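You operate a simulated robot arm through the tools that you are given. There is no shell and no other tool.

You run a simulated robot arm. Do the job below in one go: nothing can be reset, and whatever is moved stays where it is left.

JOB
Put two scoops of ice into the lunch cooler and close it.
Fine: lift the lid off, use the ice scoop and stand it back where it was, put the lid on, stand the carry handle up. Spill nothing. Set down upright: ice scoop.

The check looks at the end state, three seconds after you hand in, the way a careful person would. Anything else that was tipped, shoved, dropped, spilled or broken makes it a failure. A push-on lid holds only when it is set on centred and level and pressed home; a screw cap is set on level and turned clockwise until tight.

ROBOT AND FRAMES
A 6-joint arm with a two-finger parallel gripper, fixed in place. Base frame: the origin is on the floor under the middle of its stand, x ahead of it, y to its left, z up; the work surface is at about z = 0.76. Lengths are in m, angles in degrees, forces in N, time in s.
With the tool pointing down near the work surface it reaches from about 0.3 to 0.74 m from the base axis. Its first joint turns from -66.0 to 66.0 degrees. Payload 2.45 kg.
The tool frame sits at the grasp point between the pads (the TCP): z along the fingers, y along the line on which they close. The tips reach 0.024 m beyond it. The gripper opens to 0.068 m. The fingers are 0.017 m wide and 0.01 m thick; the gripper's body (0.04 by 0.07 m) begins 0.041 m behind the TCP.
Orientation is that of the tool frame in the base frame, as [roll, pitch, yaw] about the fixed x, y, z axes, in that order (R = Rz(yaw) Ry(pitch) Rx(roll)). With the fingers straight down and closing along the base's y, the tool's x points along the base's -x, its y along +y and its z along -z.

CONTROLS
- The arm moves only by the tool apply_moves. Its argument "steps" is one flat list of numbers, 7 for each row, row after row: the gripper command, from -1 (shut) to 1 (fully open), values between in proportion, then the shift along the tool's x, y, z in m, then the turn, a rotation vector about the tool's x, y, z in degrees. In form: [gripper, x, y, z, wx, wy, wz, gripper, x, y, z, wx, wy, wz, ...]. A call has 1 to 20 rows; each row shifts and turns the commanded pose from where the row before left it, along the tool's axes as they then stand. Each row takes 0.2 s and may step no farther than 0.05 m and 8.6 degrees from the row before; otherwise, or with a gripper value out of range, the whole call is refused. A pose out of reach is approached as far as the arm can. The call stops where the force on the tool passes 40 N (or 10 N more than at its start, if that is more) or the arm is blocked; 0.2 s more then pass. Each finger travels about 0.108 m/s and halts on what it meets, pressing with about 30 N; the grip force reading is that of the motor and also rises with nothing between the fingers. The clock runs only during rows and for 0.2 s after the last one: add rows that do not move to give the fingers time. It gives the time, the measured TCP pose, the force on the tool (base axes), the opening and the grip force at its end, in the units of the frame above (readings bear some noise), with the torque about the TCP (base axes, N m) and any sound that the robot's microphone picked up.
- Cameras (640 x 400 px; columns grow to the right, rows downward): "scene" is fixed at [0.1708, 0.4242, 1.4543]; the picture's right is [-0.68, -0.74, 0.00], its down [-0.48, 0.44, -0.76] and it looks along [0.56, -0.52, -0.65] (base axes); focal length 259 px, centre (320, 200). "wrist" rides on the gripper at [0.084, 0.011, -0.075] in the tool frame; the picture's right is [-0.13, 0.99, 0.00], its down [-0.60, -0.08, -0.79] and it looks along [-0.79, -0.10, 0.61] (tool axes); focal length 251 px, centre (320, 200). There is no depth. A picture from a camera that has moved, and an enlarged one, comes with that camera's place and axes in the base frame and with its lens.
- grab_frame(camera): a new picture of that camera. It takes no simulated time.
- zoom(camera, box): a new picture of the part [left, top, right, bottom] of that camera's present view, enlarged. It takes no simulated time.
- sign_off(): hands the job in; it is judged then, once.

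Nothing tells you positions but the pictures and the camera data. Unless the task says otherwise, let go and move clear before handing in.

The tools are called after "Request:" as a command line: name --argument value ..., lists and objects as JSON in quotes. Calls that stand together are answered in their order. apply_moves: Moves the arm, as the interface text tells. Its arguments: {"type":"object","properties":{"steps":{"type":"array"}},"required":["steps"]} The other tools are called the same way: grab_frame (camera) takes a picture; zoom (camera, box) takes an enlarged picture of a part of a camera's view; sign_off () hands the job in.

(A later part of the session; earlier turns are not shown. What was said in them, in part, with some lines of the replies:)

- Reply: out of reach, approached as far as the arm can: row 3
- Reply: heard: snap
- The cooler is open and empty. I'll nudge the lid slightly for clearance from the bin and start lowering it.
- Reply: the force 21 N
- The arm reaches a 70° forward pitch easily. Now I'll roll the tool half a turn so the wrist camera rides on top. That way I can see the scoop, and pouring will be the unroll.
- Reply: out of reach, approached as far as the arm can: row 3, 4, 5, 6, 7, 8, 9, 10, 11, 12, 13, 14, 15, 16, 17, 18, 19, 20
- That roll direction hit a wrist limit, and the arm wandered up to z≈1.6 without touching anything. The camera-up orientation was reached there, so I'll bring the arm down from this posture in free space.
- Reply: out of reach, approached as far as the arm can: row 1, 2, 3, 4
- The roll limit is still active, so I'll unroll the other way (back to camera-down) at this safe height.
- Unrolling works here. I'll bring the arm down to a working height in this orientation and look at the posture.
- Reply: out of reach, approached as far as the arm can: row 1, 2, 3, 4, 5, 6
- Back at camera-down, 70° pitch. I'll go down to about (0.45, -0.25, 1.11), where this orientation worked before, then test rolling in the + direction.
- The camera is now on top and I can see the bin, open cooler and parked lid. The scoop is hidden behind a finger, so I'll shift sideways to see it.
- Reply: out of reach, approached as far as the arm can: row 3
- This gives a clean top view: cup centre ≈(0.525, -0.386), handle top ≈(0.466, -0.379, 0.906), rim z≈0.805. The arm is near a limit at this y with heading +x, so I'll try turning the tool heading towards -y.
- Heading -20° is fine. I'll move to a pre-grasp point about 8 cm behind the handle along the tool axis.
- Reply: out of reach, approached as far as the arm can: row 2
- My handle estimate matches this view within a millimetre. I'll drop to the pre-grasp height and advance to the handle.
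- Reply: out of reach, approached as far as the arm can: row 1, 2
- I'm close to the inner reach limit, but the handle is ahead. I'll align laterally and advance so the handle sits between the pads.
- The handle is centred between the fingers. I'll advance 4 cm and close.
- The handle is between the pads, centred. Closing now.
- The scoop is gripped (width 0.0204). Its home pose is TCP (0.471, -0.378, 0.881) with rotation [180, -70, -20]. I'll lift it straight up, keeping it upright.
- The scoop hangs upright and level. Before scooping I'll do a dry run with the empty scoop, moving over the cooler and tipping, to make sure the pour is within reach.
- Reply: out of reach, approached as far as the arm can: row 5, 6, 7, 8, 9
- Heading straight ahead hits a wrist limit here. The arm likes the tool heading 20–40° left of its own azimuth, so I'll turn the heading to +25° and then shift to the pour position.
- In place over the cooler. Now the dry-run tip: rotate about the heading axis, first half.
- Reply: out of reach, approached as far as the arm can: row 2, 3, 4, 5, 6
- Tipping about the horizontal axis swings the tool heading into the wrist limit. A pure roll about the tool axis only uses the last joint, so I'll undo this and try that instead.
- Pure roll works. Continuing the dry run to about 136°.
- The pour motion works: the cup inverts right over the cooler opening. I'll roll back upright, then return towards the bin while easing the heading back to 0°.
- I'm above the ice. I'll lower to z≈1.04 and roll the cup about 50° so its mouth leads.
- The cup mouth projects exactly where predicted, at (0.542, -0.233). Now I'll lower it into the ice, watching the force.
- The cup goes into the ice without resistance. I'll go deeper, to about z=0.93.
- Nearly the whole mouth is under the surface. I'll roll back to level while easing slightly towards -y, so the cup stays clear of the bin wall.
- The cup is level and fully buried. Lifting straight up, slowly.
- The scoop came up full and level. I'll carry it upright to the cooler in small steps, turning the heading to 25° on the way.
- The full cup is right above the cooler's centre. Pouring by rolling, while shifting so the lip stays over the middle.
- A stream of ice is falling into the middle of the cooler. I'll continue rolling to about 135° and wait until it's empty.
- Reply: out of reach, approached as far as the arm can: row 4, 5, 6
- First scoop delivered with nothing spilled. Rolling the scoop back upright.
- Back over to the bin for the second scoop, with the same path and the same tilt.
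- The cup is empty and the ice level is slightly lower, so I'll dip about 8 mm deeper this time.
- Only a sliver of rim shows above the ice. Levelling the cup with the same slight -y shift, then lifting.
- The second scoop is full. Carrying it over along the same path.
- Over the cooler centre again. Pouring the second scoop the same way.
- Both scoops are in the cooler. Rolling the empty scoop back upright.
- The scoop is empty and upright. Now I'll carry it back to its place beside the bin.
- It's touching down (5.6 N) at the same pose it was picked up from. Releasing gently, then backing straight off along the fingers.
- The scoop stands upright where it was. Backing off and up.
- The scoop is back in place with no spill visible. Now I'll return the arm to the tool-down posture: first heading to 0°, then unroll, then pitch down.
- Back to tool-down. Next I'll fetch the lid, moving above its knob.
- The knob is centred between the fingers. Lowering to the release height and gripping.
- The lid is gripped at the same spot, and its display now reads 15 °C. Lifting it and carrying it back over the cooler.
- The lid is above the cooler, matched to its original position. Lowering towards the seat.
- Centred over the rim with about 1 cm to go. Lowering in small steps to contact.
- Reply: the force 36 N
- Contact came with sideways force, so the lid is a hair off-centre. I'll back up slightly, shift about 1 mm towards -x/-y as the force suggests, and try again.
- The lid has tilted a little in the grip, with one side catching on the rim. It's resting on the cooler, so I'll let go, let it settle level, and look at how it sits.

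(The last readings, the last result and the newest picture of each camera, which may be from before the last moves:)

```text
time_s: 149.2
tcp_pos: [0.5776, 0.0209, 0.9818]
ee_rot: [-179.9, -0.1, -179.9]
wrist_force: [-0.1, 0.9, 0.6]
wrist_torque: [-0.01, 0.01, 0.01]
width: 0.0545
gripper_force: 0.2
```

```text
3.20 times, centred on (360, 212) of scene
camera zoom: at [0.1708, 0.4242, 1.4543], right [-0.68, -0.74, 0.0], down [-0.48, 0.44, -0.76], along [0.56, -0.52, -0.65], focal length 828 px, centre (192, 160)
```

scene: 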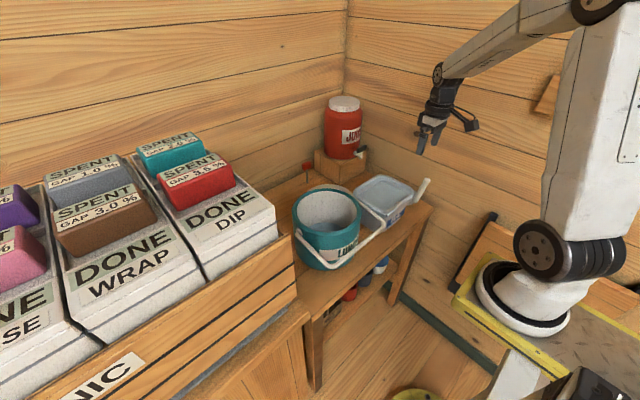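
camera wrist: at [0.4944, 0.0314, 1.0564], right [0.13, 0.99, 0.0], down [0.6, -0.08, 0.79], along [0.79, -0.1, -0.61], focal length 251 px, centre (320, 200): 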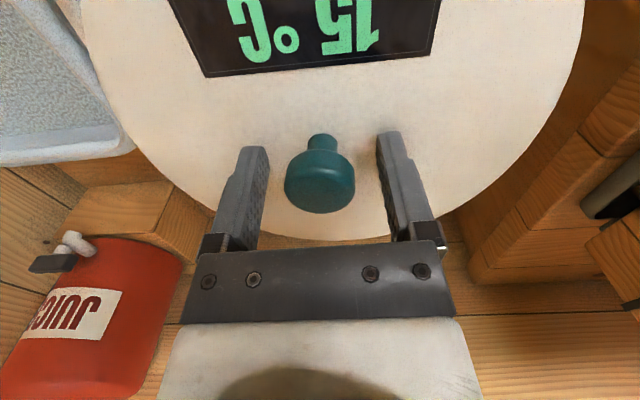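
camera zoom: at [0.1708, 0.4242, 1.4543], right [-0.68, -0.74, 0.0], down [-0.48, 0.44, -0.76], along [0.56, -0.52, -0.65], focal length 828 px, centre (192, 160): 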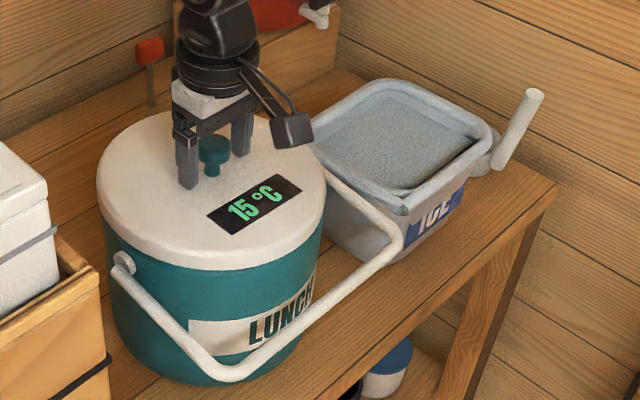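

The lid looks about 2 mm off towards +x/+y and slightly rotated. I'll back off to the same viewpoint I used before removing it, so I can compare the pictures directly.

Request:
apply_moves --steps '[0.8, 0, 0, -0.01, 0, 0, 0, 1, 0, 0, -0.03, 0, 0, 0, 1, 0, 0, -0.03, 0, 0, 0, 1, -0.0053, 0.0013, -0.026, 0, 0, 0, 1, 0, 0, 0, 0, 0, 0]'

Request:
grab_frame --camera "wrist"

Request:
zoom --camera "scene" --box '[260, 110, 460, 275]'

Request:
zoom --camera "scene" --box '[280, 175, 370, 255]'

```text
time_s: 150.4
tcp_pos: [0.584, 0.0212, 1.0779]
ee_rot: [-179.9, -0.1, -179.9]
wrist_force: [-0.9, 0.6, -0.4]
wrist_torque: [-0.03, 0.0, -0.02]
width: 0.0681
gripper_force: 0.1
```

```text
taken
camera wrist: at [0.4995, 0.032, 1.1521], right [0.13, 0.99, 0.0], down [0.6, -0.08, 0.79], along [0.79, -0.1, -0.61], focal length 251 px, centre (320, 200)
```

wrist: 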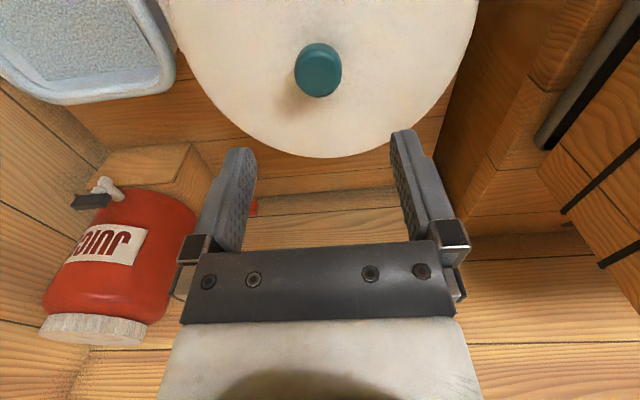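

```text
2.42 times, centred on (360, 192) of scene
camera zoom: at [0.1708, 0.4242, 1.4543], right [-0.68, -0.74, 0.0], down [-0.48, 0.44, -0.76], along [0.56, -0.52, -0.65], focal length 627 px, centre (223, 218)
```

zoom: 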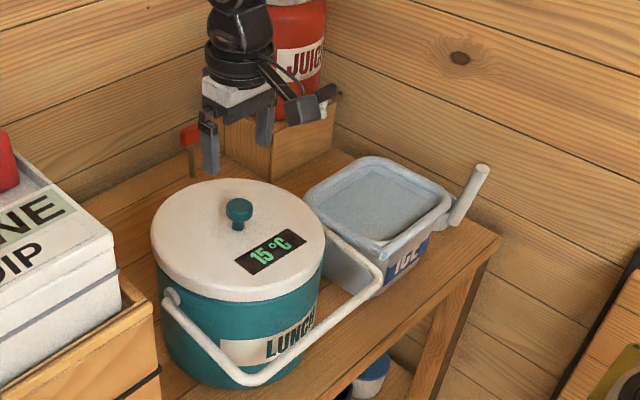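

```text
5.00 times, centred on (325, 215) of scene
camera zoom: at [0.1708, 0.4242, 1.4543], right [-0.68, -0.74, 0.0], down [-0.48, 0.44, -0.76], along [0.56, -0.52, -0.65], focal length 1293 px, centre (295, 125)
```

zoom: 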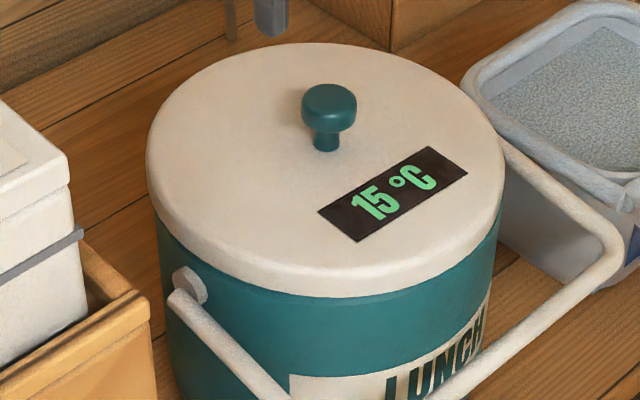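

The lid sits about 2.5 mm high and about 1.5 mm off towards +x/+y, so it's resting on its snap lip. I'll re-grip the knob, lift a few millimetres, re-centre and set it down again before pressing.

Request:
apply_moves --steps '[1, 0.005, -0.0007, 0.03, 0, 0, 0, 1, 0, 0, 0.03, 0, 0, 0, 1, 0, 0, 0.025, 0, 0, 0, 1, 0, 0, 0.012, 0, 0, 0, 1, 0, 0, 0, 0, 0, 0]'

Request:
grab_frame --camera "wrist"

```text
time_s: 151.6
tcp_pos: [0.5777, 0.0212, 0.981]
ee_rot: [-179.9, -0.1, -179.9]
wrist_force: [0.7, 0.7, 0.2]
wrist_torque: [0.02, -0.02, 0.0]
width: 0.0679
gripper_force: 0.1
```

```text
taken
camera wrist: at [0.4944, 0.0315, 1.0553], right [0.13, 0.99, 0.0], down [0.6, -0.08, 0.79], along [0.79, -0.1, -0.61], focal length 251 px, centre (320, 200)
```

wrist: 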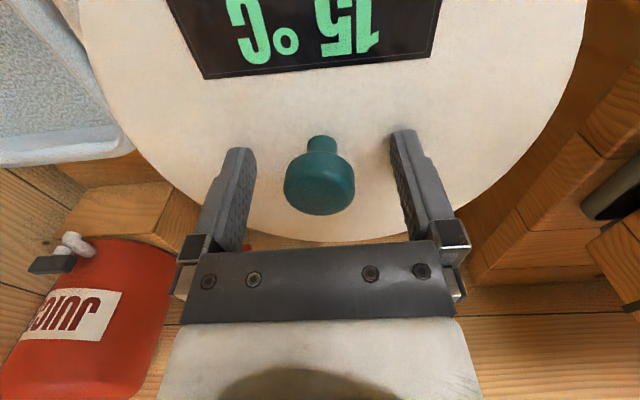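

Request:
apply_moves --steps '[1, -0.0013, -0.0005, 0, 0, 0, 0, -1, 0, 0, 0, 0, 0, 0, -1, 0, 0, 0, 0, 0, 0, -1, 0, 0, 0, 0, 0, 0]'

Request:
grab_frame --camera "wrist"

```text
time_s: 152.6
tcp_pos: [0.5793, 0.0199, 0.9812]
ee_rot: [-179.9, 0.0, -179.9]
wrist_force: [0.4, -0.4, -0.8]
wrist_torque: [-0.05, -0.02, 0.0]
width: 0.0304
gripper_force: 30.0
```

```text
taken
camera wrist: at [0.4959, 0.0309, 1.0553], right [0.13, 0.99, 0.0], down [0.6, -0.08, 0.79], along [0.79, -0.1, -0.61], focal length 251 px, centre (320, 200)
```

wrist: 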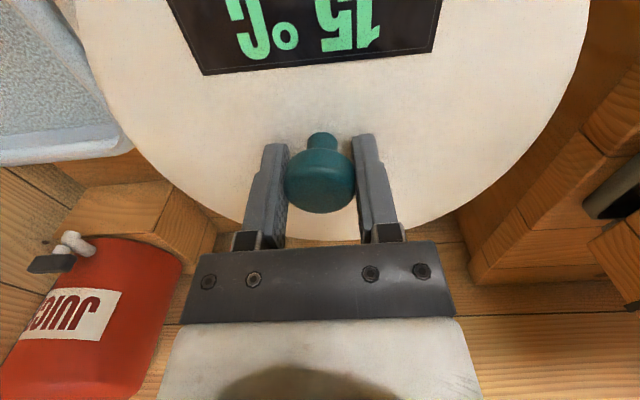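

Request:
apply_moves --steps '[-1, 0, 0, -0.003, 0, 0, 0, -1, 0, 0, -0.004, 0, 0, 0, -1, 0.0015, 0.0003, 0, 0, 0, -2.3, -1, 0, 0, 0, 0, 0, 0]'

Request:
zoom --camera "scene" --box '[285, 170, 375, 260]'

Request:
grab_frame --camera "wrist"

```text
time_s: 153.6
tcp_pos: [0.578, 0.0201, 0.9881]
ee_rot: [-179.9, 0.0, -177.6]
wrist_force: [0.4, -0.4, -1.0]
wrist_torque: [-0.01, 0.01, -0.02]
width: 0.0307
gripper_force: 30.2
```

```text
4.44 times, centred on (330, 215) of scene
camera zoom: at [0.1709, 0.4242, 1.4543], right [-0.68, -0.74, 0.0], down [-0.48, 0.44, -0.76], along [0.56, -0.52, -0.65], focal length 1150 px, centre (276, 133)
```

zoom: 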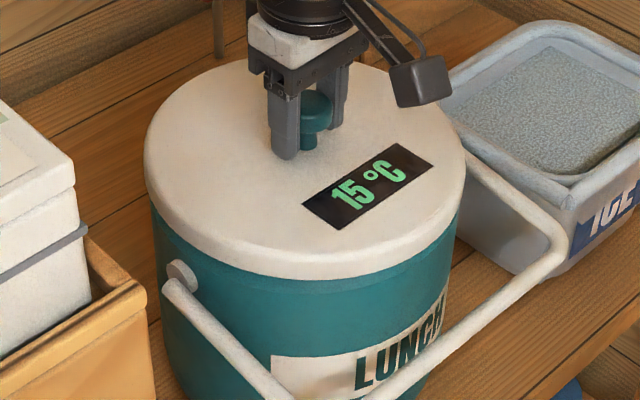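

```text
taken
camera wrist: at [0.4937, 0.028, 1.0625], right [0.09, 1.0, 0.0], down [0.61, -0.05, 0.79], along [0.79, -0.07, -0.61], focal length 251 px, centre (320, 200)
```

wrist: 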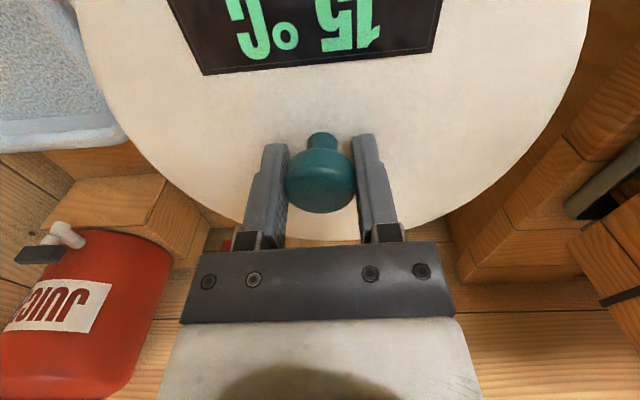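

The lid is free and re-centred. Lowering again in small steps.

Request:
apply_moves --steps '[-1, 0, 0.0003, 0.004, 0, 0, 0, -1, 0, 0, 0.003, 0, 0, 0, -1, 0, 0, 0, 0, 0, 0]'

```text
time_s: 154.4
tcp_pos: [0.5788, 0.0217, 0.9814]
ee_rot: [-179.9, 0.2, -177.6]
wrist_force: [3.7, -4.0, 14.2]
wrist_torque: [-0.21, 0.78, 0.04]
width: 0.0307
gripper_force: 30.1
```

Request:
apply_moves --steps '[-1, 0, 0, -0.0015, 0, 0, 0, -1, -0.0007, -0.0005, 0, 0, 0, 0, -1, 0, 0, 0.0015, 0, 0, 0, -1, 0, 0, 0, 0, 0, 0]'

```text
time_s: 155.4
tcp_pos: [0.5778, 0.0216, 0.981]
ee_rot: [180.0, 0.0, -177.6]
wrist_force: [-4.2, 4.0, 14.8]
wrist_torque: [-0.07, 0.41, -0.06]
width: 0.0307
gripper_force: 30.3
```

The side force changed sign, so the lid is centred within about half a millimetre. I'll go back half that shift and press down gradually.

Request:
apply_moves --steps '[-1, 0.0003, 0.0003, 0, 0, 0, 0, -1, 0, 0, 0.001, 0, 0, 0, -1, 0, 0, 0, 0, 0, 0]'

```text
time_s: 156.2
tcp_pos: [0.5792, 0.021, 0.9816]
ee_rot: [-179.8, 0.0, -177.6]
wrist_force: [-6.1, 5.4, 26.1]
wrist_torque: [-0.03, 0.06, 0.01]
width: 0.0306
gripper_force: 29.9
```

Request:
apply_moves --steps '[-1, 0, 0, 0.001, 0, 0, 0, -1, 0, 0, 0.001, 0, 0, 0, -1, 0, 0, 0, 0, 0, 0]'

```text
time_s: 156.8
tcp_pos: [0.5778, 0.021, 0.9809]
ee_rot: [-180.0, 0.3, -177.7]
wrist_force: [-1.6, 0.1, 4.8]
wrist_torque: [0.29, -0.29, 0.04]
width: 0.0304
gripper_force: 29.5
stopped in row 3: the force on the tool passed its limit at 41 N (the readings are from after the stop); the commanded pose is now the measured one
```

I pressed to 41 N through the grip without a snap. I'll release, check how the lid sits, and press from above with closed fingers so that it can level itself.

Request:
apply_moves --steps '[-0.2, 0, 0, 0, 0, 0, 0, 0.2, 0, 0, 0, 0, 0, 0, 0.6, 0, 0, 0, 0, 0, 0, 1, 0, 0, 0, 0, 0, 0, 1, 0, 0, -0.02, 0, 0, 0, 1, 0, 0, -0.04, 0, 0, 0, 1, -0.005, 0.001, -0.037, 0, 0, 2.4, 1, 0, 0, 0, 0, 0, 0]'

Request:
grab_frame --camera "wrist"

Request:
zoom --camera "scene" --box '[260, 110, 460, 275]'

Request:
zoom --camera "scene" --box '[280, 175, 370, 255]'

```text
time_s: 158.6
tcp_pos: [0.5835, 0.0227, 1.0771]
ee_rot: [-180.0, 0.1, -179.9]
wrist_force: [-0.1, 1.1, 0.2]
wrist_torque: [-0.01, 0.05, -0.02]
width: 0.068
gripper_force: 0.0
```

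```text
taken
camera wrist: at [0.4993, 0.0326, 1.1517], right [0.13, 0.99, 0.0], down [0.6, -0.08, 0.79], along [0.79, -0.1, -0.61], focal length 251 px, centre (320, 200)
```

wrist: 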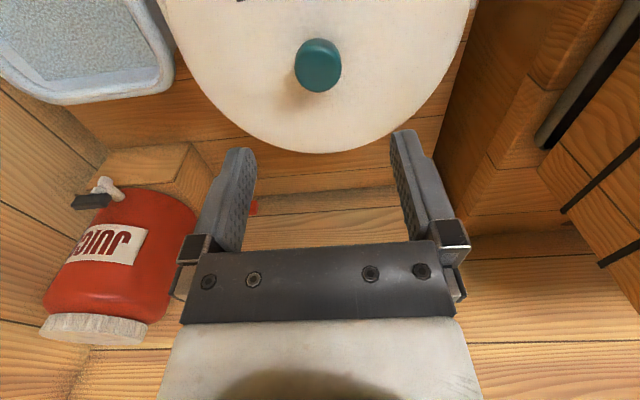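

```text
2.42 times, centred on (360, 192) of scene
camera zoom: at [0.1708, 0.4242, 1.4543], right [-0.68, -0.74, 0.0], down [-0.48, 0.44, -0.76], along [0.56, -0.52, -0.65], focal length 627 px, centre (223, 218)
```

zoom: 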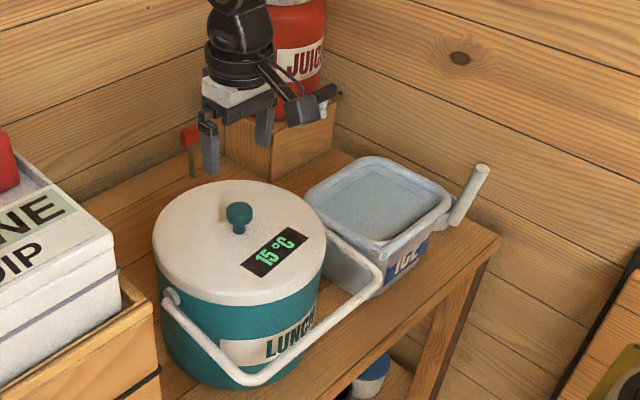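

```text
5.00 times, centred on (325, 215) of scene
camera zoom: at [0.1708, 0.4242, 1.4543], right [-0.68, -0.74, 0.0], down [-0.48, 0.44, -0.76], along [0.56, -0.52, -0.65], focal length 1293 px, centre (295, 125)
```

zoom: 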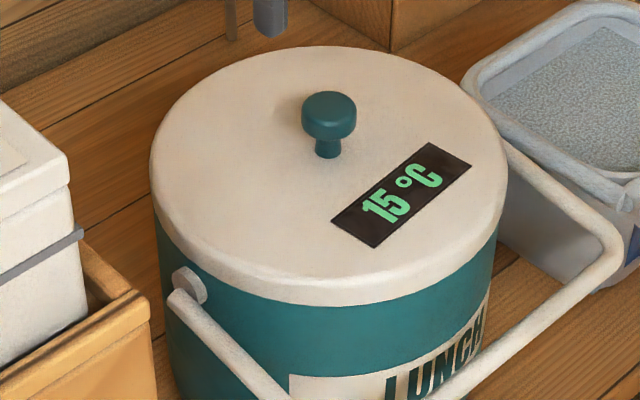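

After settling, the lid sits at its original height and position within a millimetre. Now I'll close the fingers and press down on top of the knob to push it home.

Request:
apply_moves --steps '[-1, 0.0035, -0.0012, 0, 0, 0, 0, -1, 0, 0, 0, 0, 0, 0, -1, 0, 0, 0, 0, 0, 0, -1, 0, 0, 0.03, 0, 0, 0, -1, 0, 0, 0.02, 0, 0, 0, -1, 0, 0, 0.008, 0, 0, 0, -1, 0, 0, 0, 0, 0, 0]'

Request:
grab_frame --camera "wrist"

Request:
zoom --camera "scene" --box '[285, 150, 375, 240]'

```text
time_s: 160.2
tcp_pos: [0.581, 0.0214, 1.02]
ee_rot: [-180.0, 0.2, 180.0]
wrist_force: [0.6, 0.4, -0.6]
wrist_torque: [0.02, 0.04, 0.04]
width: 0.0
gripper_force: 24.2
```

```text
taken
camera wrist: at [0.4968, 0.0322, 1.0933], right [0.13, 0.99, 0.0], down [0.6, -0.08, 0.8], along [0.79, -0.1, -0.61], focal length 251 px, centre (320, 200)
```

wrist: 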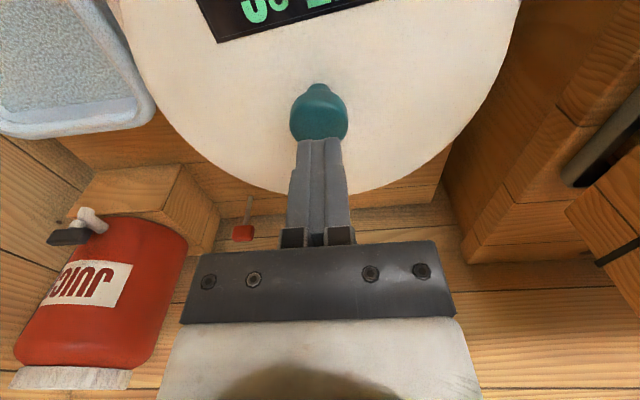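

```text
4.44 times, centred on (330, 195) of scene
camera zoom: at [0.1708, 0.4242, 1.4543], right [-0.68, -0.74, 0.0], down [-0.48, 0.44, -0.76], along [0.56, -0.52, -0.65], focal length 1150 px, centre (276, 222)
```

zoom: 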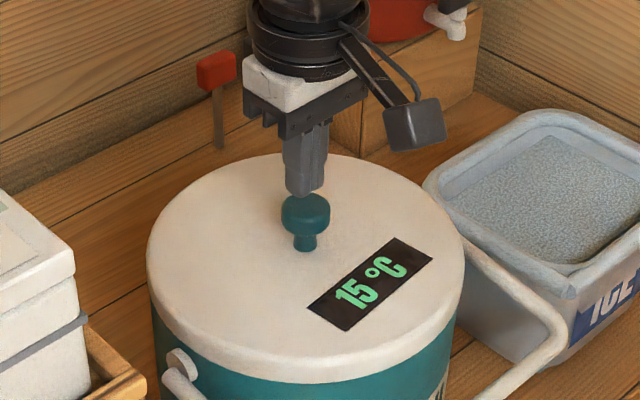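

Request:
apply_moves --steps '[-1, 0, 0, 0.004, 0, 0, 0, -1, 0, 0, 0.003, 0, 0, 0, -1, 0, 0, 0.002, 0, 0, 0, -1, 0, 0, 0.002, 0, 0, 0, -1, 0, 0, 0.002, 0, 0, 0, -1, 0, 0, 0, 0, 0, 0]'

```text
time_s: 161.6
tcp_pos: [0.5813, 0.0215, 1.008]
ee_rot: [-179.9, 0.3, 180.0]
wrist_force: [-4.0, 0.8, 20.4]
wrist_torque: [0.01, 0.18, 0.01]
width: 0.0
gripper_force: 23.4
heard: snap
```

I heard the snap: the lid went home. I'll press a touch more to be sure, then back off and look.

Request:
apply_moves --steps '[-1, 0, 0, 0.001, 0, 0, 0, -1, 0, 0, 0.001, 0, 0, 0, -1, 0, 0, 0, 0, 0, 0]'

Request:
zoom --camera "scene" --box '[280, 175, 370, 255]'

```text
time_s: 162.2
tcp_pos: [0.5814, 0.021, 1.0086]
ee_rot: [180.0, 0.5, 180.0]
wrist_force: [-4.7, -0.9, 6.9]
wrist_torque: [-0.03, 0.19, 0.0]
width: 0.0
gripper_force: 23.9
stopped in row 2: the force on the tool passed its limit at 42 N (the readings are from after the stop); the commanded pose is now the measured one
```

```text
5.00 times, centred on (325, 215) of scene
camera zoom: at [0.1706, 0.4242, 1.4543], right [-0.68, -0.74, 0.0], down [-0.48, 0.44, -0.76], along [0.56, -0.52, -0.65], focal length 1293 px, centre (295, 125)
```

zoom: 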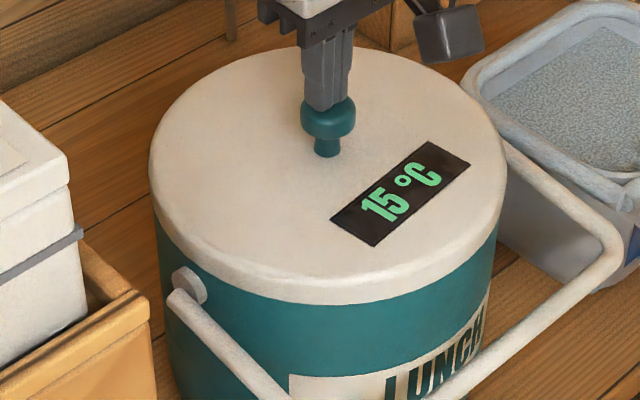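

The lid holds at 42 N. Next is the carry handle. The crossbar is near x≈0.44, z≈0.89, with pivots at about (0.58, ±0.11, 0.908). I'll go above the crossbar's +y end, clear of the lid edge, with the fingers turned to close along x.

Request:
apply_moves --steps '[-1, 0, 0, -0.03, 0, 0, 0, -1, 0, 0, -0.04, 0, 0, 0, 0.4, 0.0353, 0.016, 0, 0, 0, 0, 0.4, 0.0353, 0.016, 0, 0, 0, 0, 0.4, 0.0353, 0.016, 0, 0, 0, 0, 0.4, 0.0353, 0.016, 0, 0, 0, 0, 0.4, 0, 0, 0, 0, 0, 8.2, 0.4, 0, 0, 0, 0, 0, 8.2, 0.4, 0, 0, 0, 0, 0, 8.2, 0.4, 0, 0, 0, 0, 0, 8.2, 0.4, 0, 0, 0, 0, 0, 8.2, 0.4, 0, 0, 0, 0, 0, 8.2, 0.4, 0, 0, 0, 0, 0, 8.2, 0.4, 0, 0, 0, 0, 0, 8.2, 0.4, 0, 0, 0, 0, 0, 8.2, 0.4, 0, 0, 0, 0, 0, 8.2, 0.4, 0, 0, 0, 0, 0, 8.0, 0.4, 0, 0, 0, 0, 0, 0]'

Request:
grab_frame --camera "wrist"

Request:
zoom --camera "scene" --box '[270, 130, 420, 280]'

```text
time_s: 166.0
tcp_pos: [0.4399, 0.0865, 1.0773]
ee_rot: [179.6, 0.1, 89.8]
wrist_force: [-0.7, 0.2, 0.3]
wrist_torque: [-0.01, 0.0, 0.03]
width: 0.0476
gripper_force: 0.1
```

```text
taken
camera wrist: at [0.451, 0.1691, 1.1511], right [0.99, -0.13, 0.01], down [-0.09, -0.6, 0.79], along [-0.1, -0.79, -0.61], focal length 251 px, centre (320, 200)
```

wrist: 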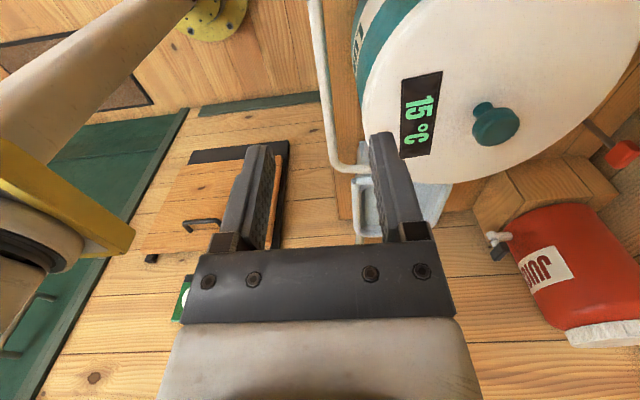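

```text
2.67 times, centred on (345, 205) of scene
camera zoom: at [0.1708, 0.4242, 1.4543], right [-0.68, -0.74, 0.0], down [-0.48, 0.44, -0.76], along [0.56, -0.52, -0.65], focal length 690 px, centre (253, 187)
```

zoom: 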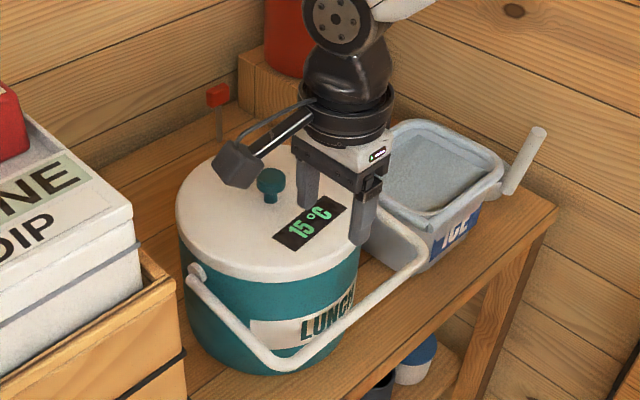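

Request:
zoom --camera "scene" --box '[330, 210, 440, 280]'

Request:
zoom --camera "scene" --box '[325, 225, 385, 275]'

Request:
zoom --camera "wrist" --box '[280, 0, 400, 190]'

```text
5.71 times, centred on (385, 245) of scene
camera zoom: at [0.1708, 0.4242, 1.4543], right [-0.68, -0.74, 0.0], down [-0.48, 0.44, -0.76], along [0.56, -0.52, -0.65], focal length 1478 px, centre (-51, -57)
```

zoom: 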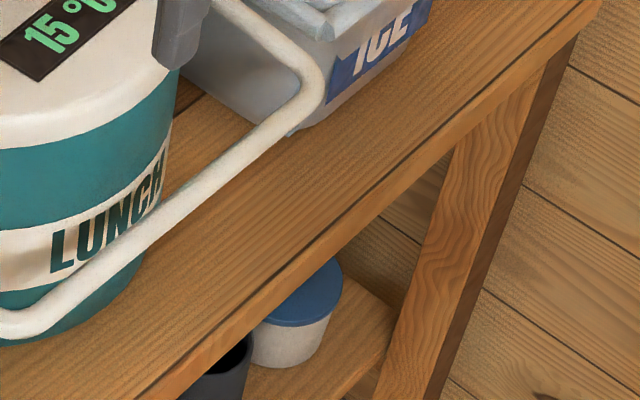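

```text
8.00 times, centred on (355, 250) of scene
camera zoom: at [0.1708, 0.4242, 1.4543], right [-0.68, -0.74, 0.0], down [-0.48, 0.44, -0.76], along [0.56, -0.52, -0.65], focal length 2069 px, centre (40, -200)
```

zoom: 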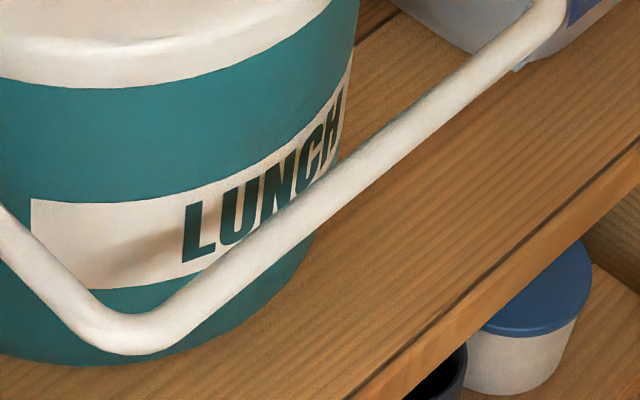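

```text
2.11 times, centred on (340, 95) of wrist
camera zoom: at [0.451, 0.1691, 1.1511], right [0.99, -0.13, 0.01], down [-0.09, -0.6, 0.79], along [-0.1, -0.79, -0.61], focal length 529 px, centre (278, 421)
```

zoom: 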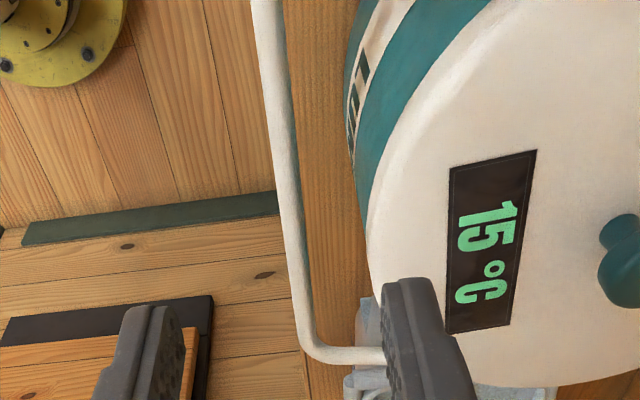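

The crossbar centre is at about (0.437, z 0.893). I'll descend so it sits between the fingers.

Request:
apply_moves --steps '[0.4, -0.0015, -0.0025, 0.04, 0.3, 0, 0, 0.4, 0, 0, 0.04, 0, 0, 0, 0.4, 0, 0, 0.04, 0, 0, 0, 0.4, 0, 0, 0.03, 0, 0, 0, 0.4, 0, 0, 0, 0, 0, 0]'

Request:
grab_frame --camera "wrist"

Request:
zoom --camera "scene" --box '[280, 170, 410, 280]'

```text
time_s: 167.2
tcp_pos: [0.4386, 0.0849, 0.927]
ee_rot: [179.9, 0.0, 90.0]
wrist_force: [-1.1, -0.1, -0.4]
wrist_torque: [0.0, 0.01, -0.03]
width: 0.0476
gripper_force: 0.1
```

```text
taken
camera wrist: at [0.4495, 0.1681, 1.0008], right [0.99, -0.13, 0.0], down [-0.08, -0.6, 0.79], along [-0.1, -0.79, -0.61], focal length 251 px, centre (320, 200)
```

wrist: 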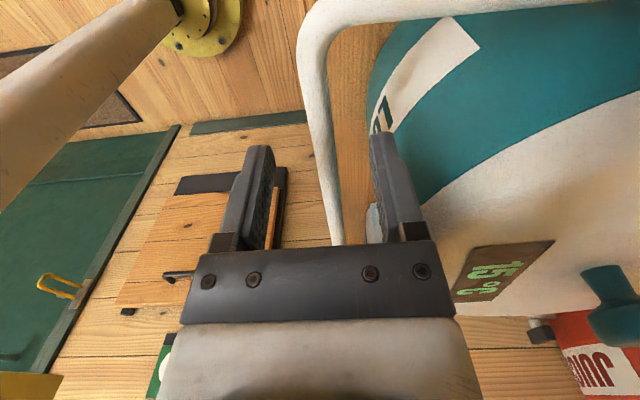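

```text
3.64 times, centred on (345, 225) of scene
camera zoom: at [0.1708, 0.4242, 1.4543], right [-0.68, -0.74, 0.0], down [-0.48, 0.44, -0.76], along [0.56, -0.52, -0.65], focal length 941 px, centre (229, 109)
```

zoom: 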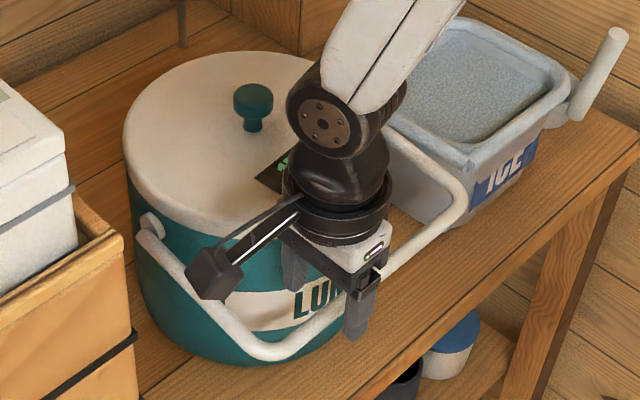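

The bar is centred between the fingers. Lowering the last 3.4 cm and closing.

Request:
apply_moves --steps '[0.4, 0, -0.001, 0.017, 0, 0, 0, 0.4, 0, 0, 0.017, 0, 0, 0, 0.4, 0, 0, 0, 0, 0, 0, -1, 0, 0, 0, 0, 0, 0, -1, 0, 0, 0, 0, 0, 0, -1, 0, 0, 0, 0, 0, 0]'

Request:
grab_frame --camera "wrist"

Request:
zoom --camera "scene" --box '[280, 170, 410, 280]'

```text
time_s: 168.6
tcp_pos: [0.4378, 0.085, 0.8919]
ee_rot: [179.7, 0.0, 90.1]
wrist_force: [7.7, -0.1, 0.6]
wrist_torque: [0.53, -0.04, 0.06]
width: 0.0121
gripper_force: 29.9
```

```text
taken
camera wrist: at [0.4493, 0.1681, 0.9673], right [0.99, -0.13, 0.0], down [-0.08, -0.6, 0.79], along [-0.1, -0.79, -0.61], focal length 251 px, centre (320, 200)
```

wrist: 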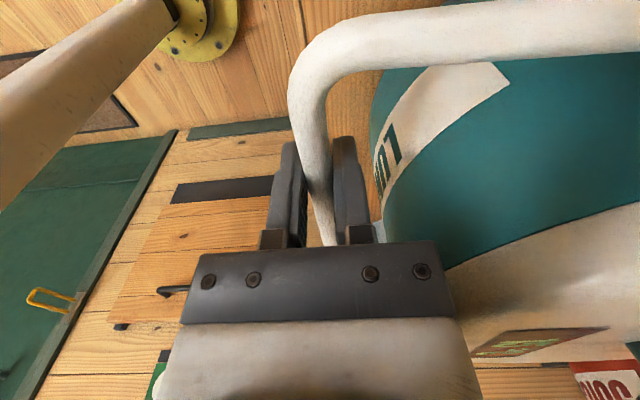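

```text
3.64 times, centred on (345, 225) of scene
camera zoom: at [0.171, 0.4242, 1.4543], right [-0.68, -0.74, 0.0], down [-0.48, 0.44, -0.76], along [0.56, -0.52, -0.65], focal length 941 px, centre (229, 109)
```

zoom: 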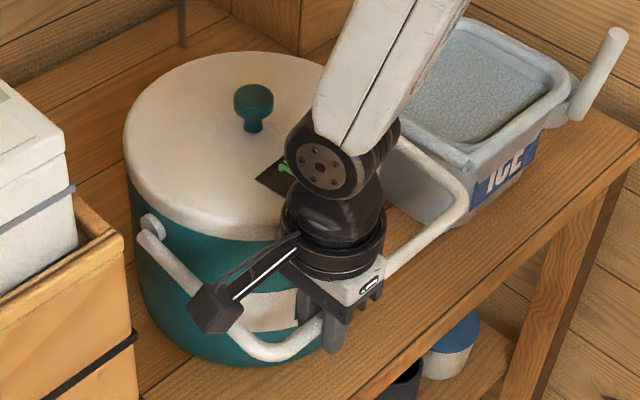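

The bar is gripped (12 mm thick). I'll start raising it along its arc about the pivots, watching the forces.

Request:
apply_moves --steps '[-1, 0, 0.0006, -0.0075, 0, 0, 0, -1, 0, 0, -0.0074, 0, 0, 0, -1, 0, 0.0003, -0.0075, 0, 0, 0, -1, 0, 0.0006, -0.0074, 0, 0, 0, -1, 0, 0, 0, 0, 0, 0]'

Request:
zoom --camera "scene" --box '[280, 150, 430, 280]'

```text
time_s: 169.8
tcp_pos: [0.4387, 0.0856, 0.9219]
ee_rot: [-180.0, 0.1, 90.0]
wrist_force: [-4.7, 2.9, -0.1]
wrist_torque: [-0.25, 0.13, 0.03]
width: 0.0122
gripper_force: 29.8
```

```text
3.08 times, centred on (355, 215) of scene
camera zoom: at [0.1707, 0.4243, 1.4543], right [-0.68, -0.74, 0.0], down [-0.48, 0.44, -0.76], along [0.56, -0.52, -0.65], focal length 796 px, centre (212, 154)
```

zoom: 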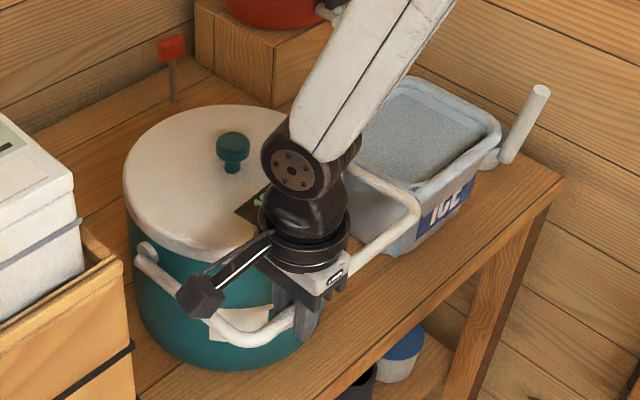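

The handle follows smoothly. Continuing the arc.

Request:
apply_moves --steps '[-1, 0, 0.0007, -0.0074, 0, 0, 0, -1, 0, 0.001, -0.0073, 0, 0, 0, -1, 0, 0.0018, -0.0072, 0, 0, 0, -1, 0, 0.0022, -0.0071, 0, 0, 0, -1, 0, 0.0025, -0.007, 0, 0, 0, -1, 0, 0.0029, -0.0069, 0, 0, 0, -1, 0, 0.0033, -0.0067, 0, 0, 0, -1, 0, 0.0036, -0.0065, 0, 0, 0, -1, 0, 0, 0, 0, 0, 0]'

Request:
zoom --camera "scene" --box '[280, 130, 430, 280]'

```text
time_s: 171.8
tcp_pos: [0.4564, 0.0839, 0.9781]
ee_rot: [179.9, -0.1, 90.0]
wrist_force: [-7.4, 4.4, 2.6]
wrist_torque: [-0.25, 0.05, -0.03]
width: 0.0123
gripper_force: 30.5
```

```text
2.67 times, centred on (355, 205) of scene
camera zoom: at [0.1706, 0.4243, 1.4543], right [-0.68, -0.74, 0.0], down [-0.48, 0.44, -0.76], along [0.56, -0.52, -0.65], focal length 690 px, centre (227, 187)
```

zoom: 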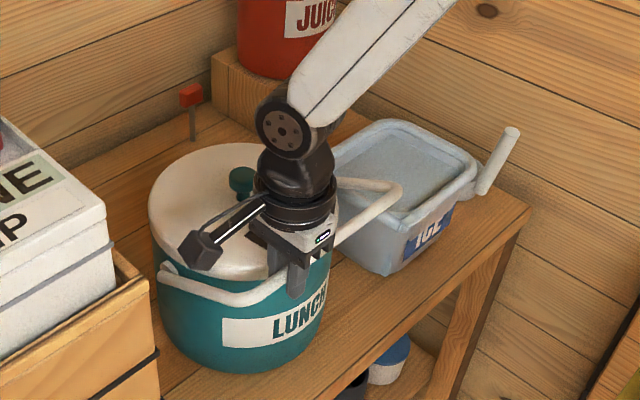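

Request:
apply_moves --steps '[-1, 0, 0.003, -0.0074, 0, 0, 0, -1, 0, 0.0034, -0.0071, 0, 0, 0, -1, 0, 0.0046, -0.006, 0, 0, 0, -1, 0, 0.0049, -0.0056, 0, 0, 0, -1, 0, 0.0053, -0.0054, 0, 0, 0, -1, 0, 0.0054, -0.0051, 0, 0, 0, -1, 0, 0.0058, -0.0048, 0, 0, 0, -1, 0, 0.006, -0.0046, 0, 0, 0, -1, 0, 0.0062, -0.0042, 0, 0, 0, -1, 0, 0.0064, -0.0039, 0, 0, 0, -1, 0, 0, 0, 0, 0, 0]'

Request:
zoom --camera "scene" --box '[280, 130, 430, 280]'

```text
time_s: 174.2
tcp_pos: [0.508, 0.0829, 1.0339]
ee_rot: [179.8, 0.0, 89.9]
wrist_force: [-9.7, 0.1, 16.3]
wrist_torque: [-0.11, 0.03, 0.02]
width: 0.0123
gripper_force: 29.9
```

```text
2.67 times, centred on (355, 205) of scene
camera zoom: at [0.1702, 0.4242, 1.4544], right [-0.68, -0.74, 0.0], down [-0.48, 0.44, -0.76], along [0.56, -0.52, -0.65], focal length 690 px, centre (227, 187)
```

zoom: 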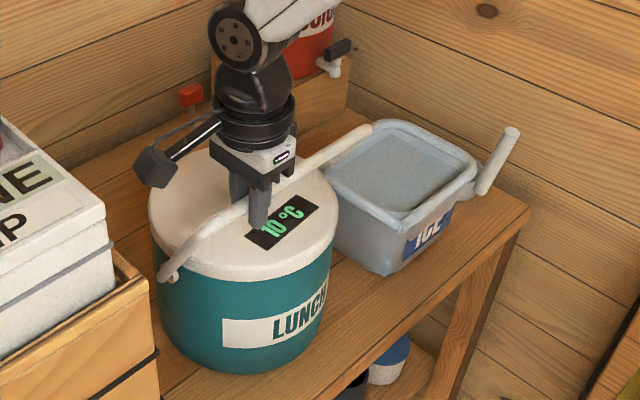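

The handle is at about 60° up, pressing outward a little, so I'm slightly inside its arc. I'll rise 2 mm and continue to vertical.

Request:
apply_moves --steps '[-1, 0, -0.0004, -0.0022, 0, 0, 0, -1, 0, 0.0066, -0.0038, 0, 0, 0, -1, 0, 0.0068, -0.0032, 0, 0, 0, -1, 0, 0.007, -0.0029, 0, 0, 0, -1, 0, 0.007, -0.0026, 0, 0, 0, -1, 0, 0.0072, -0.0021, 0, 0, 0, -1, 0, 0.0073, -0.0018, 0, 0, 0, -1, 0, 0, 0, 0, 0, 0]'

Request:
zoom --camera "scene" --box '[280, 130, 430, 280]'

```text
time_s: 176.0
tcp_pos: [0.5501, 0.0839, 1.0514]
ee_rot: [179.8, 0.0, 89.9]
wrist_force: [-1.1, 5.8, 3.1]
wrist_torque: [0.18, 0.07, 0.1]
width: 0.0121
gripper_force: 30.1
```

```text
2.67 times, centred on (355, 205) of scene
camera zoom: at [0.1707, 0.4244, 1.4542], right [-0.68, -0.74, 0.0], down [-0.48, 0.44, -0.76], along [0.56, -0.52, -0.65], focal length 690 px, centre (227, 187)
```

zoom: 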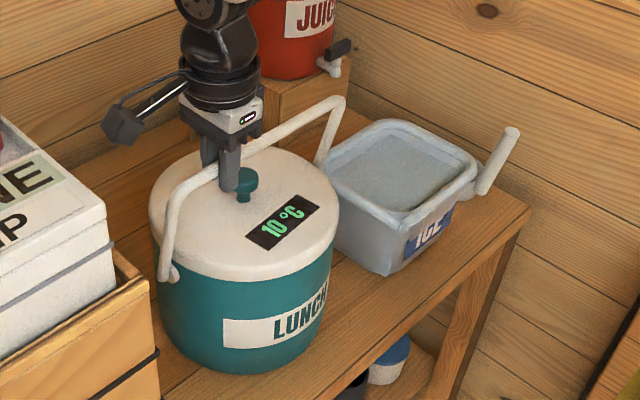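

Nearly up, with small forces. The last 12° to vertical.

Request:
apply_moves --steps '[-1, 0, 0.0072, -0.0013, 0, 0, 0, -1, 0, 0.0072, -0.0008, 0, 0, 0, -1, 0, 0.0072, -0.0005, 0, 0, 0, -1, 0, 0.0073, -0.0003, 0, 0, 0, -1, 0, 0, 0, 0, 0, 0]'

Request:
zoom --camera "scene" --box '[280, 130, 430, 280]'

Request:
grab_frame --camera "wrist"

```text
time_s: 177.2
tcp_pos: [0.577, 0.0841, 1.0546]
ee_rot: [180.0, 0.2, 90.1]
wrist_force: [-0.3, -1.6, 0.7]
wrist_torque: [-0.08, 0.02, 0.09]
width: 0.0121
gripper_force: 30.1
```

```text
2.67 times, centred on (355, 205) of scene
camera zoom: at [0.1709, 0.4242, 1.4543], right [-0.68, -0.74, 0.0], down [-0.48, 0.44, -0.76], along [0.56, -0.52, -0.65], focal length 690 px, centre (227, 187)
```

zoom: 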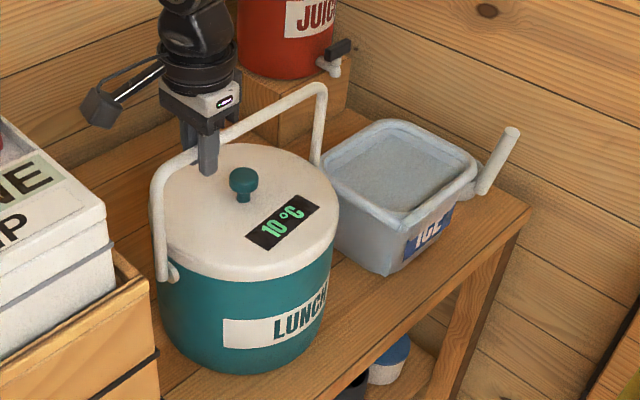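

```text
taken
camera wrist: at [0.5892, 0.1675, 1.1284], right [0.99, -0.13, 0.0], down [-0.08, -0.6, 0.79], along [-0.1, -0.79, -0.61], focal length 251 px, centre (320, 200)
```

wrist: 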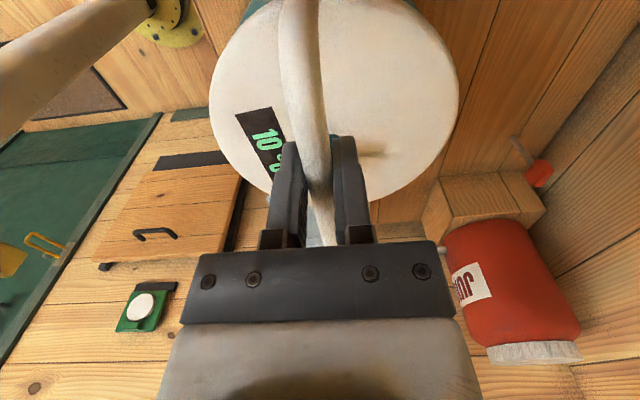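

The handle is vertical, the lid shows 10 °C, and forces are near zero. I'll loosen the fingers to a cage first, to see whether the handle holds by itself.

Request:
apply_moves --steps '[-0.4, 0, 0, 0, 0, 0, 0, -0.4, 0, 0, 0, 0, 0, 0, -0.4, 0, 0, 0, 0, 0, 0, -0.4, 0, 0, 0, 0, 0, 0, -0.4, 0, 0, 0, 0, 0, 0]'

Request:
grab_frame --camera "wrist"

Request:
zoom --camera "scene" --box '[280, 130, 430, 280]'

```text
time_s: 178.4
tcp_pos: [0.5783, 0.0848, 1.0551]
ee_rot: [179.8, 0.0, 90.0]
wrist_force: [-0.1, 0.2, 0.4]
wrist_torque: [-0.03, 0.01, 0.0]
width: 0.0204
gripper_force: 0.0
```

```text
taken
camera wrist: at [0.589, 0.1679, 1.1287], right [0.99, -0.13, 0.0], down [-0.08, -0.6, 0.79], along [-0.1, -0.79, -0.61], focal length 251 px, centre (320, 200)
```

wrist: 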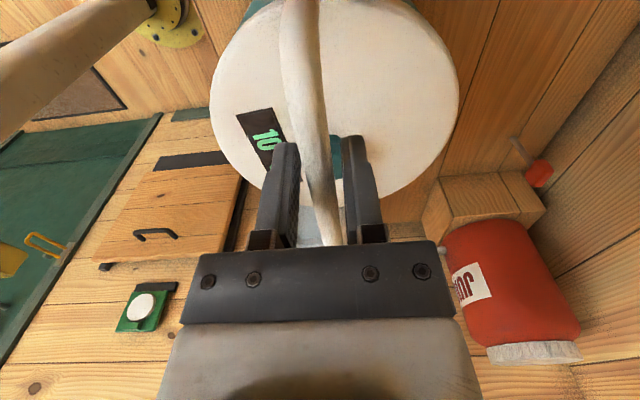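

```text
2.67 times, centred on (355, 205) of scene
camera zoom: at [0.1708, 0.4242, 1.4543], right [-0.68, -0.74, 0.0], down [-0.48, 0.44, -0.76], along [0.56, -0.52, -0.65], focal length 690 px, centre (227, 187)
```

zoom: 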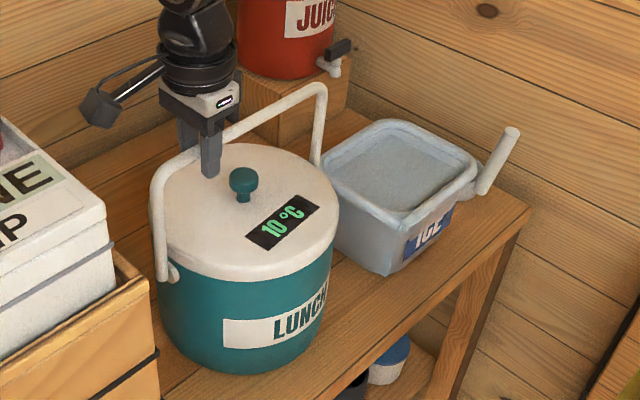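

Request:
apply_moves --steps '[0.1, 0, 0, 0, 0, 0, 0, 0.1, 0, 0, 0, 0, 0, 0, 0.1, 0, 0, 0, 0, 0, 0, 0.1, 0, 0, 0, 0, 0, 0, 0.1, 0, 0, 0, 0, 0, 0]'

Request:
grab_frame --camera "wrist"

```text
time_s: 179.6
tcp_pos: [0.5788, 0.0837, 1.0536]
ee_rot: [179.8, 0.1, 89.9]
wrist_force: [-0.3, 0.0, 0.6]
wrist_torque: [-0.01, 0.0, -0.01]
width: 0.0374
gripper_force: 0.0
```

```text
taken
camera wrist: at [0.589, 0.1679, 1.1287], right [0.99, -0.13, 0.0], down [-0.08, -0.6, 0.79], along [-0.1, -0.79, -0.61], focal length 251 px, centre (320, 200)
```

wrist: 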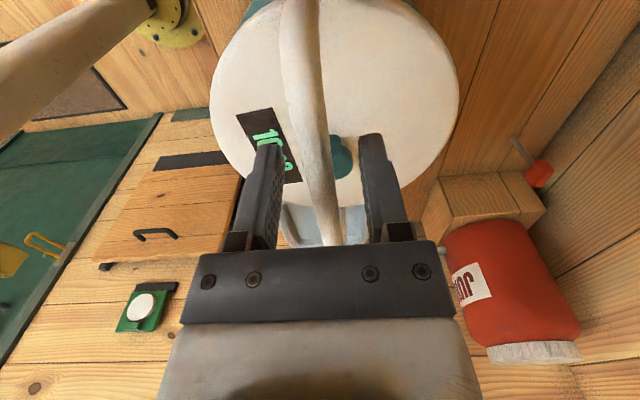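

The handle stays upright by itself with both fingers clear. Retreating straight up.

Request:
apply_moves --steps '[0.1, 0, 0, -0.015, 0, 0, 0, 0.1, 0, 0, -0.02, 0, 0, 0, 0.1, 0, 0, -0.03, 0, 0, 0, 0.3, 0, 0, -0.04, 0, 0, 0, 0.3, 0, 0, -0.04, 0, 0, 0, 0.3, 0, 0, 0, 0, 0, 0]'

Request:
grab_frame --camera "scene"

Request:
zoom --camera "scene" --box '[260, 130, 460, 290]'

Request:
grab_frame --camera "wrist"

```text
time_s: 181.0
tcp_pos: [0.5776, 0.084, 1.2007]
ee_rot: [179.9, 0.0, 90.0]
wrist_force: [-0.6, -0.4, 0.1]
wrist_torque: [0.03, -0.01, -0.01]
width: 0.0443
gripper_force: 0.1
```

```text
taken
```

scene: 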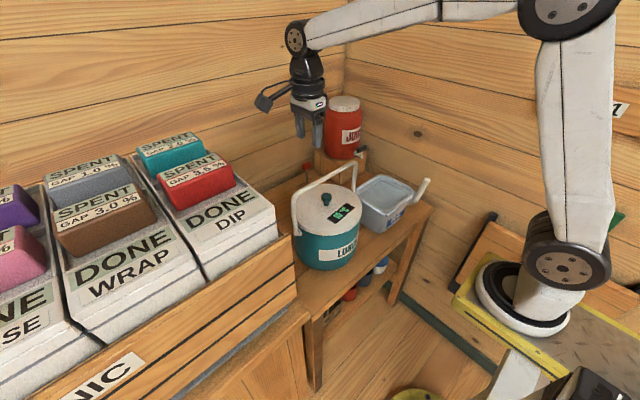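

```text
2.50 times, centred on (360, 210) of scene
camera zoom: at [0.1708, 0.4242, 1.4543], right [-0.68, -0.74, 0.0], down [-0.48, 0.44, -0.76], along [0.56, -0.52, -0.65], focal length 647 px, centre (220, 175)
```

zoom: 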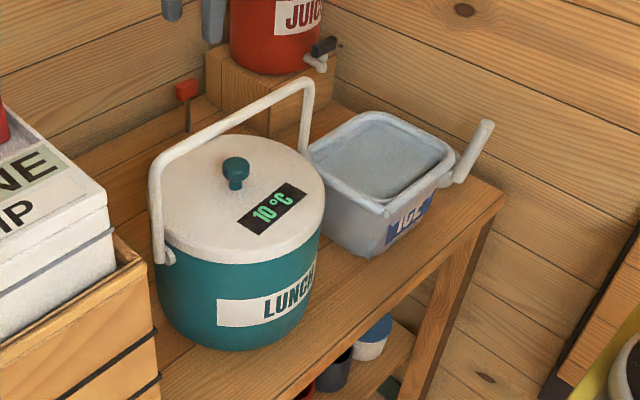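

```text
taken
camera wrist: at [0.5887, 0.1672, 1.2752], right [0.99, -0.13, 0.0], down [-0.08, -0.6, 0.79], along [-0.1, -0.79, -0.61], focal length 251 px, centre (320, 200)
```

wrist: 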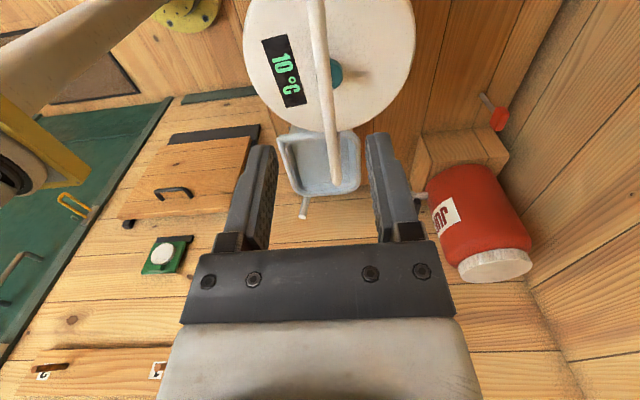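

Request:
zoom --camera "scene" --box '[260, 150, 460, 275]'

Request:
zoom --camera "scene" --box '[340, 160, 440, 222]'

```text
3.20 times, centred on (360, 212) of scene
camera zoom: at [0.1708, 0.4242, 1.4543], right [-0.68, -0.74, 0.0], down [-0.48, 0.44, -0.76], along [0.56, -0.52, -0.65], focal length 828 px, centre (192, 160)
```

zoom: 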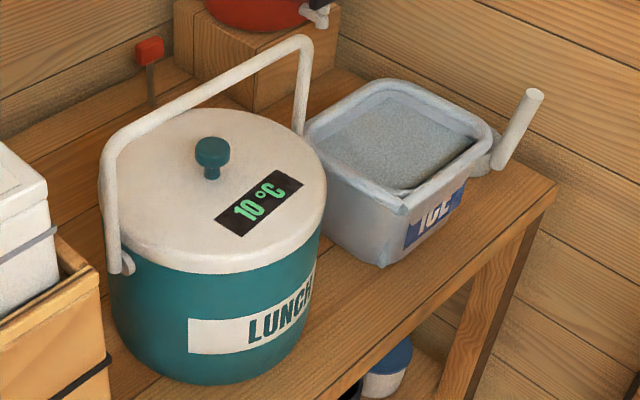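

```text
6.40 times, centred on (390, 191) of scene
camera zoom: at [0.1708, 0.4242, 1.4543], right [-0.68, -0.74, 0.0], down [-0.48, 0.44, -0.76], along [0.56, -0.52, -0.65], focal length 1655 px, centre (-128, 258)
```

zoom: 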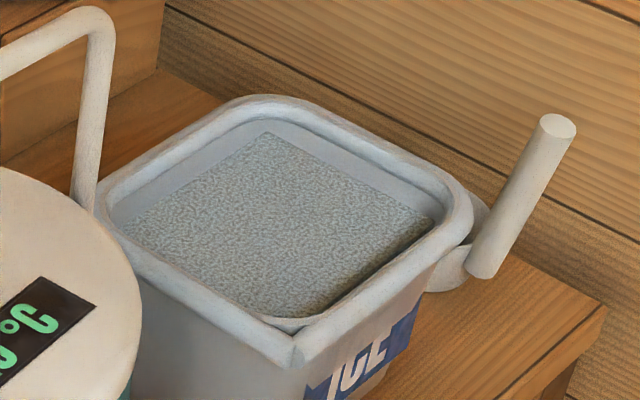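

The lid is on flush, the handle is vertical, the scoop stands upright in its place, and the table is clean. I'll move the arm clear and take a last look before handing in.

Request:
apply_moves --steps '[0.3, -0.03, -0.03, -0.015, 0, 0, 0, 0.3, -0.03, -0.03, -0.015, 0, 0, 0, 0.3, -0.03, -0.03, -0.01, 0, 0, 0, 0.3, 0, 0, 0, 0, 0, 0, 0.3, 0, 0, 0, 0, 0, 0, 0.3, 0, 0, 0, 0, 0, 0]'

Request:
grab_frame --camera "scene"

Request:
zoom --camera "scene" --box '[280, 150, 380, 280]'

```text
time_s: 182.4
tcp_pos: [0.4866, -0.0072, 1.24]
ee_rot: [179.9, 0.0, 89.9]
wrist_force: [0.7, -0.2, 0.0]
wrist_torque: [0.04, -0.03, -0.03]
width: 0.0443
gripper_force: 0.0
```

```text
taken
```

scene: 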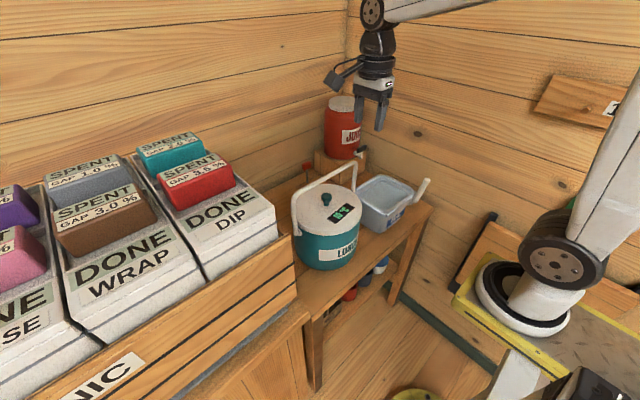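

```text
3.08 times, centred on (330, 215) of scene
camera zoom: at [0.1708, 0.4242, 1.4543], right [-0.68, -0.74, 0.0], down [-0.48, 0.44, -0.76], along [0.56, -0.52, -0.65], focal length 796 px, centre (289, 154)
```

zoom: 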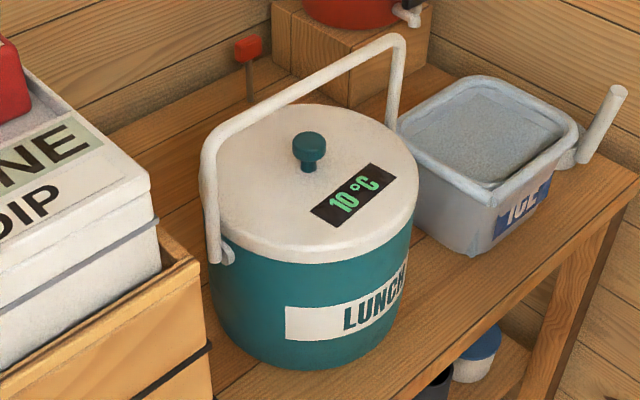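

Everything is in its final state: two scoops of ice are in the cooler, the lid is snapped on level, the carry handle stands up, and the scoop is upright beside the bin. The arm is clear, so I'm handing in.

Request:
sign_off

```text
The job is handed in.
```

The job is handed in: two full scoops of ice are in the lunch cooler and it is closed. The pictures show nothing spilled.

- **Lid:** the first attempt to seat it failed. It sat about 2.5 mm high and slightly off-centre, so I re-centred it and pressed on the knob until it snapped. It then held at 42 N. The display panel on the lid ended up turned a few degrees from where it started.
- **Scoop:** it stands upright beside the ice bin, within about 3 mm of its original spot.
- **Handle:** it stands vertical and stayed there after I let go.
- **Cooler:** it may have shifted 1–2 mm during the work; nothing else appears moved.

At one point the arm hit a joint limit and swung up to about 1.6 m. The gripper was empty at the time and the arm touched nothing.
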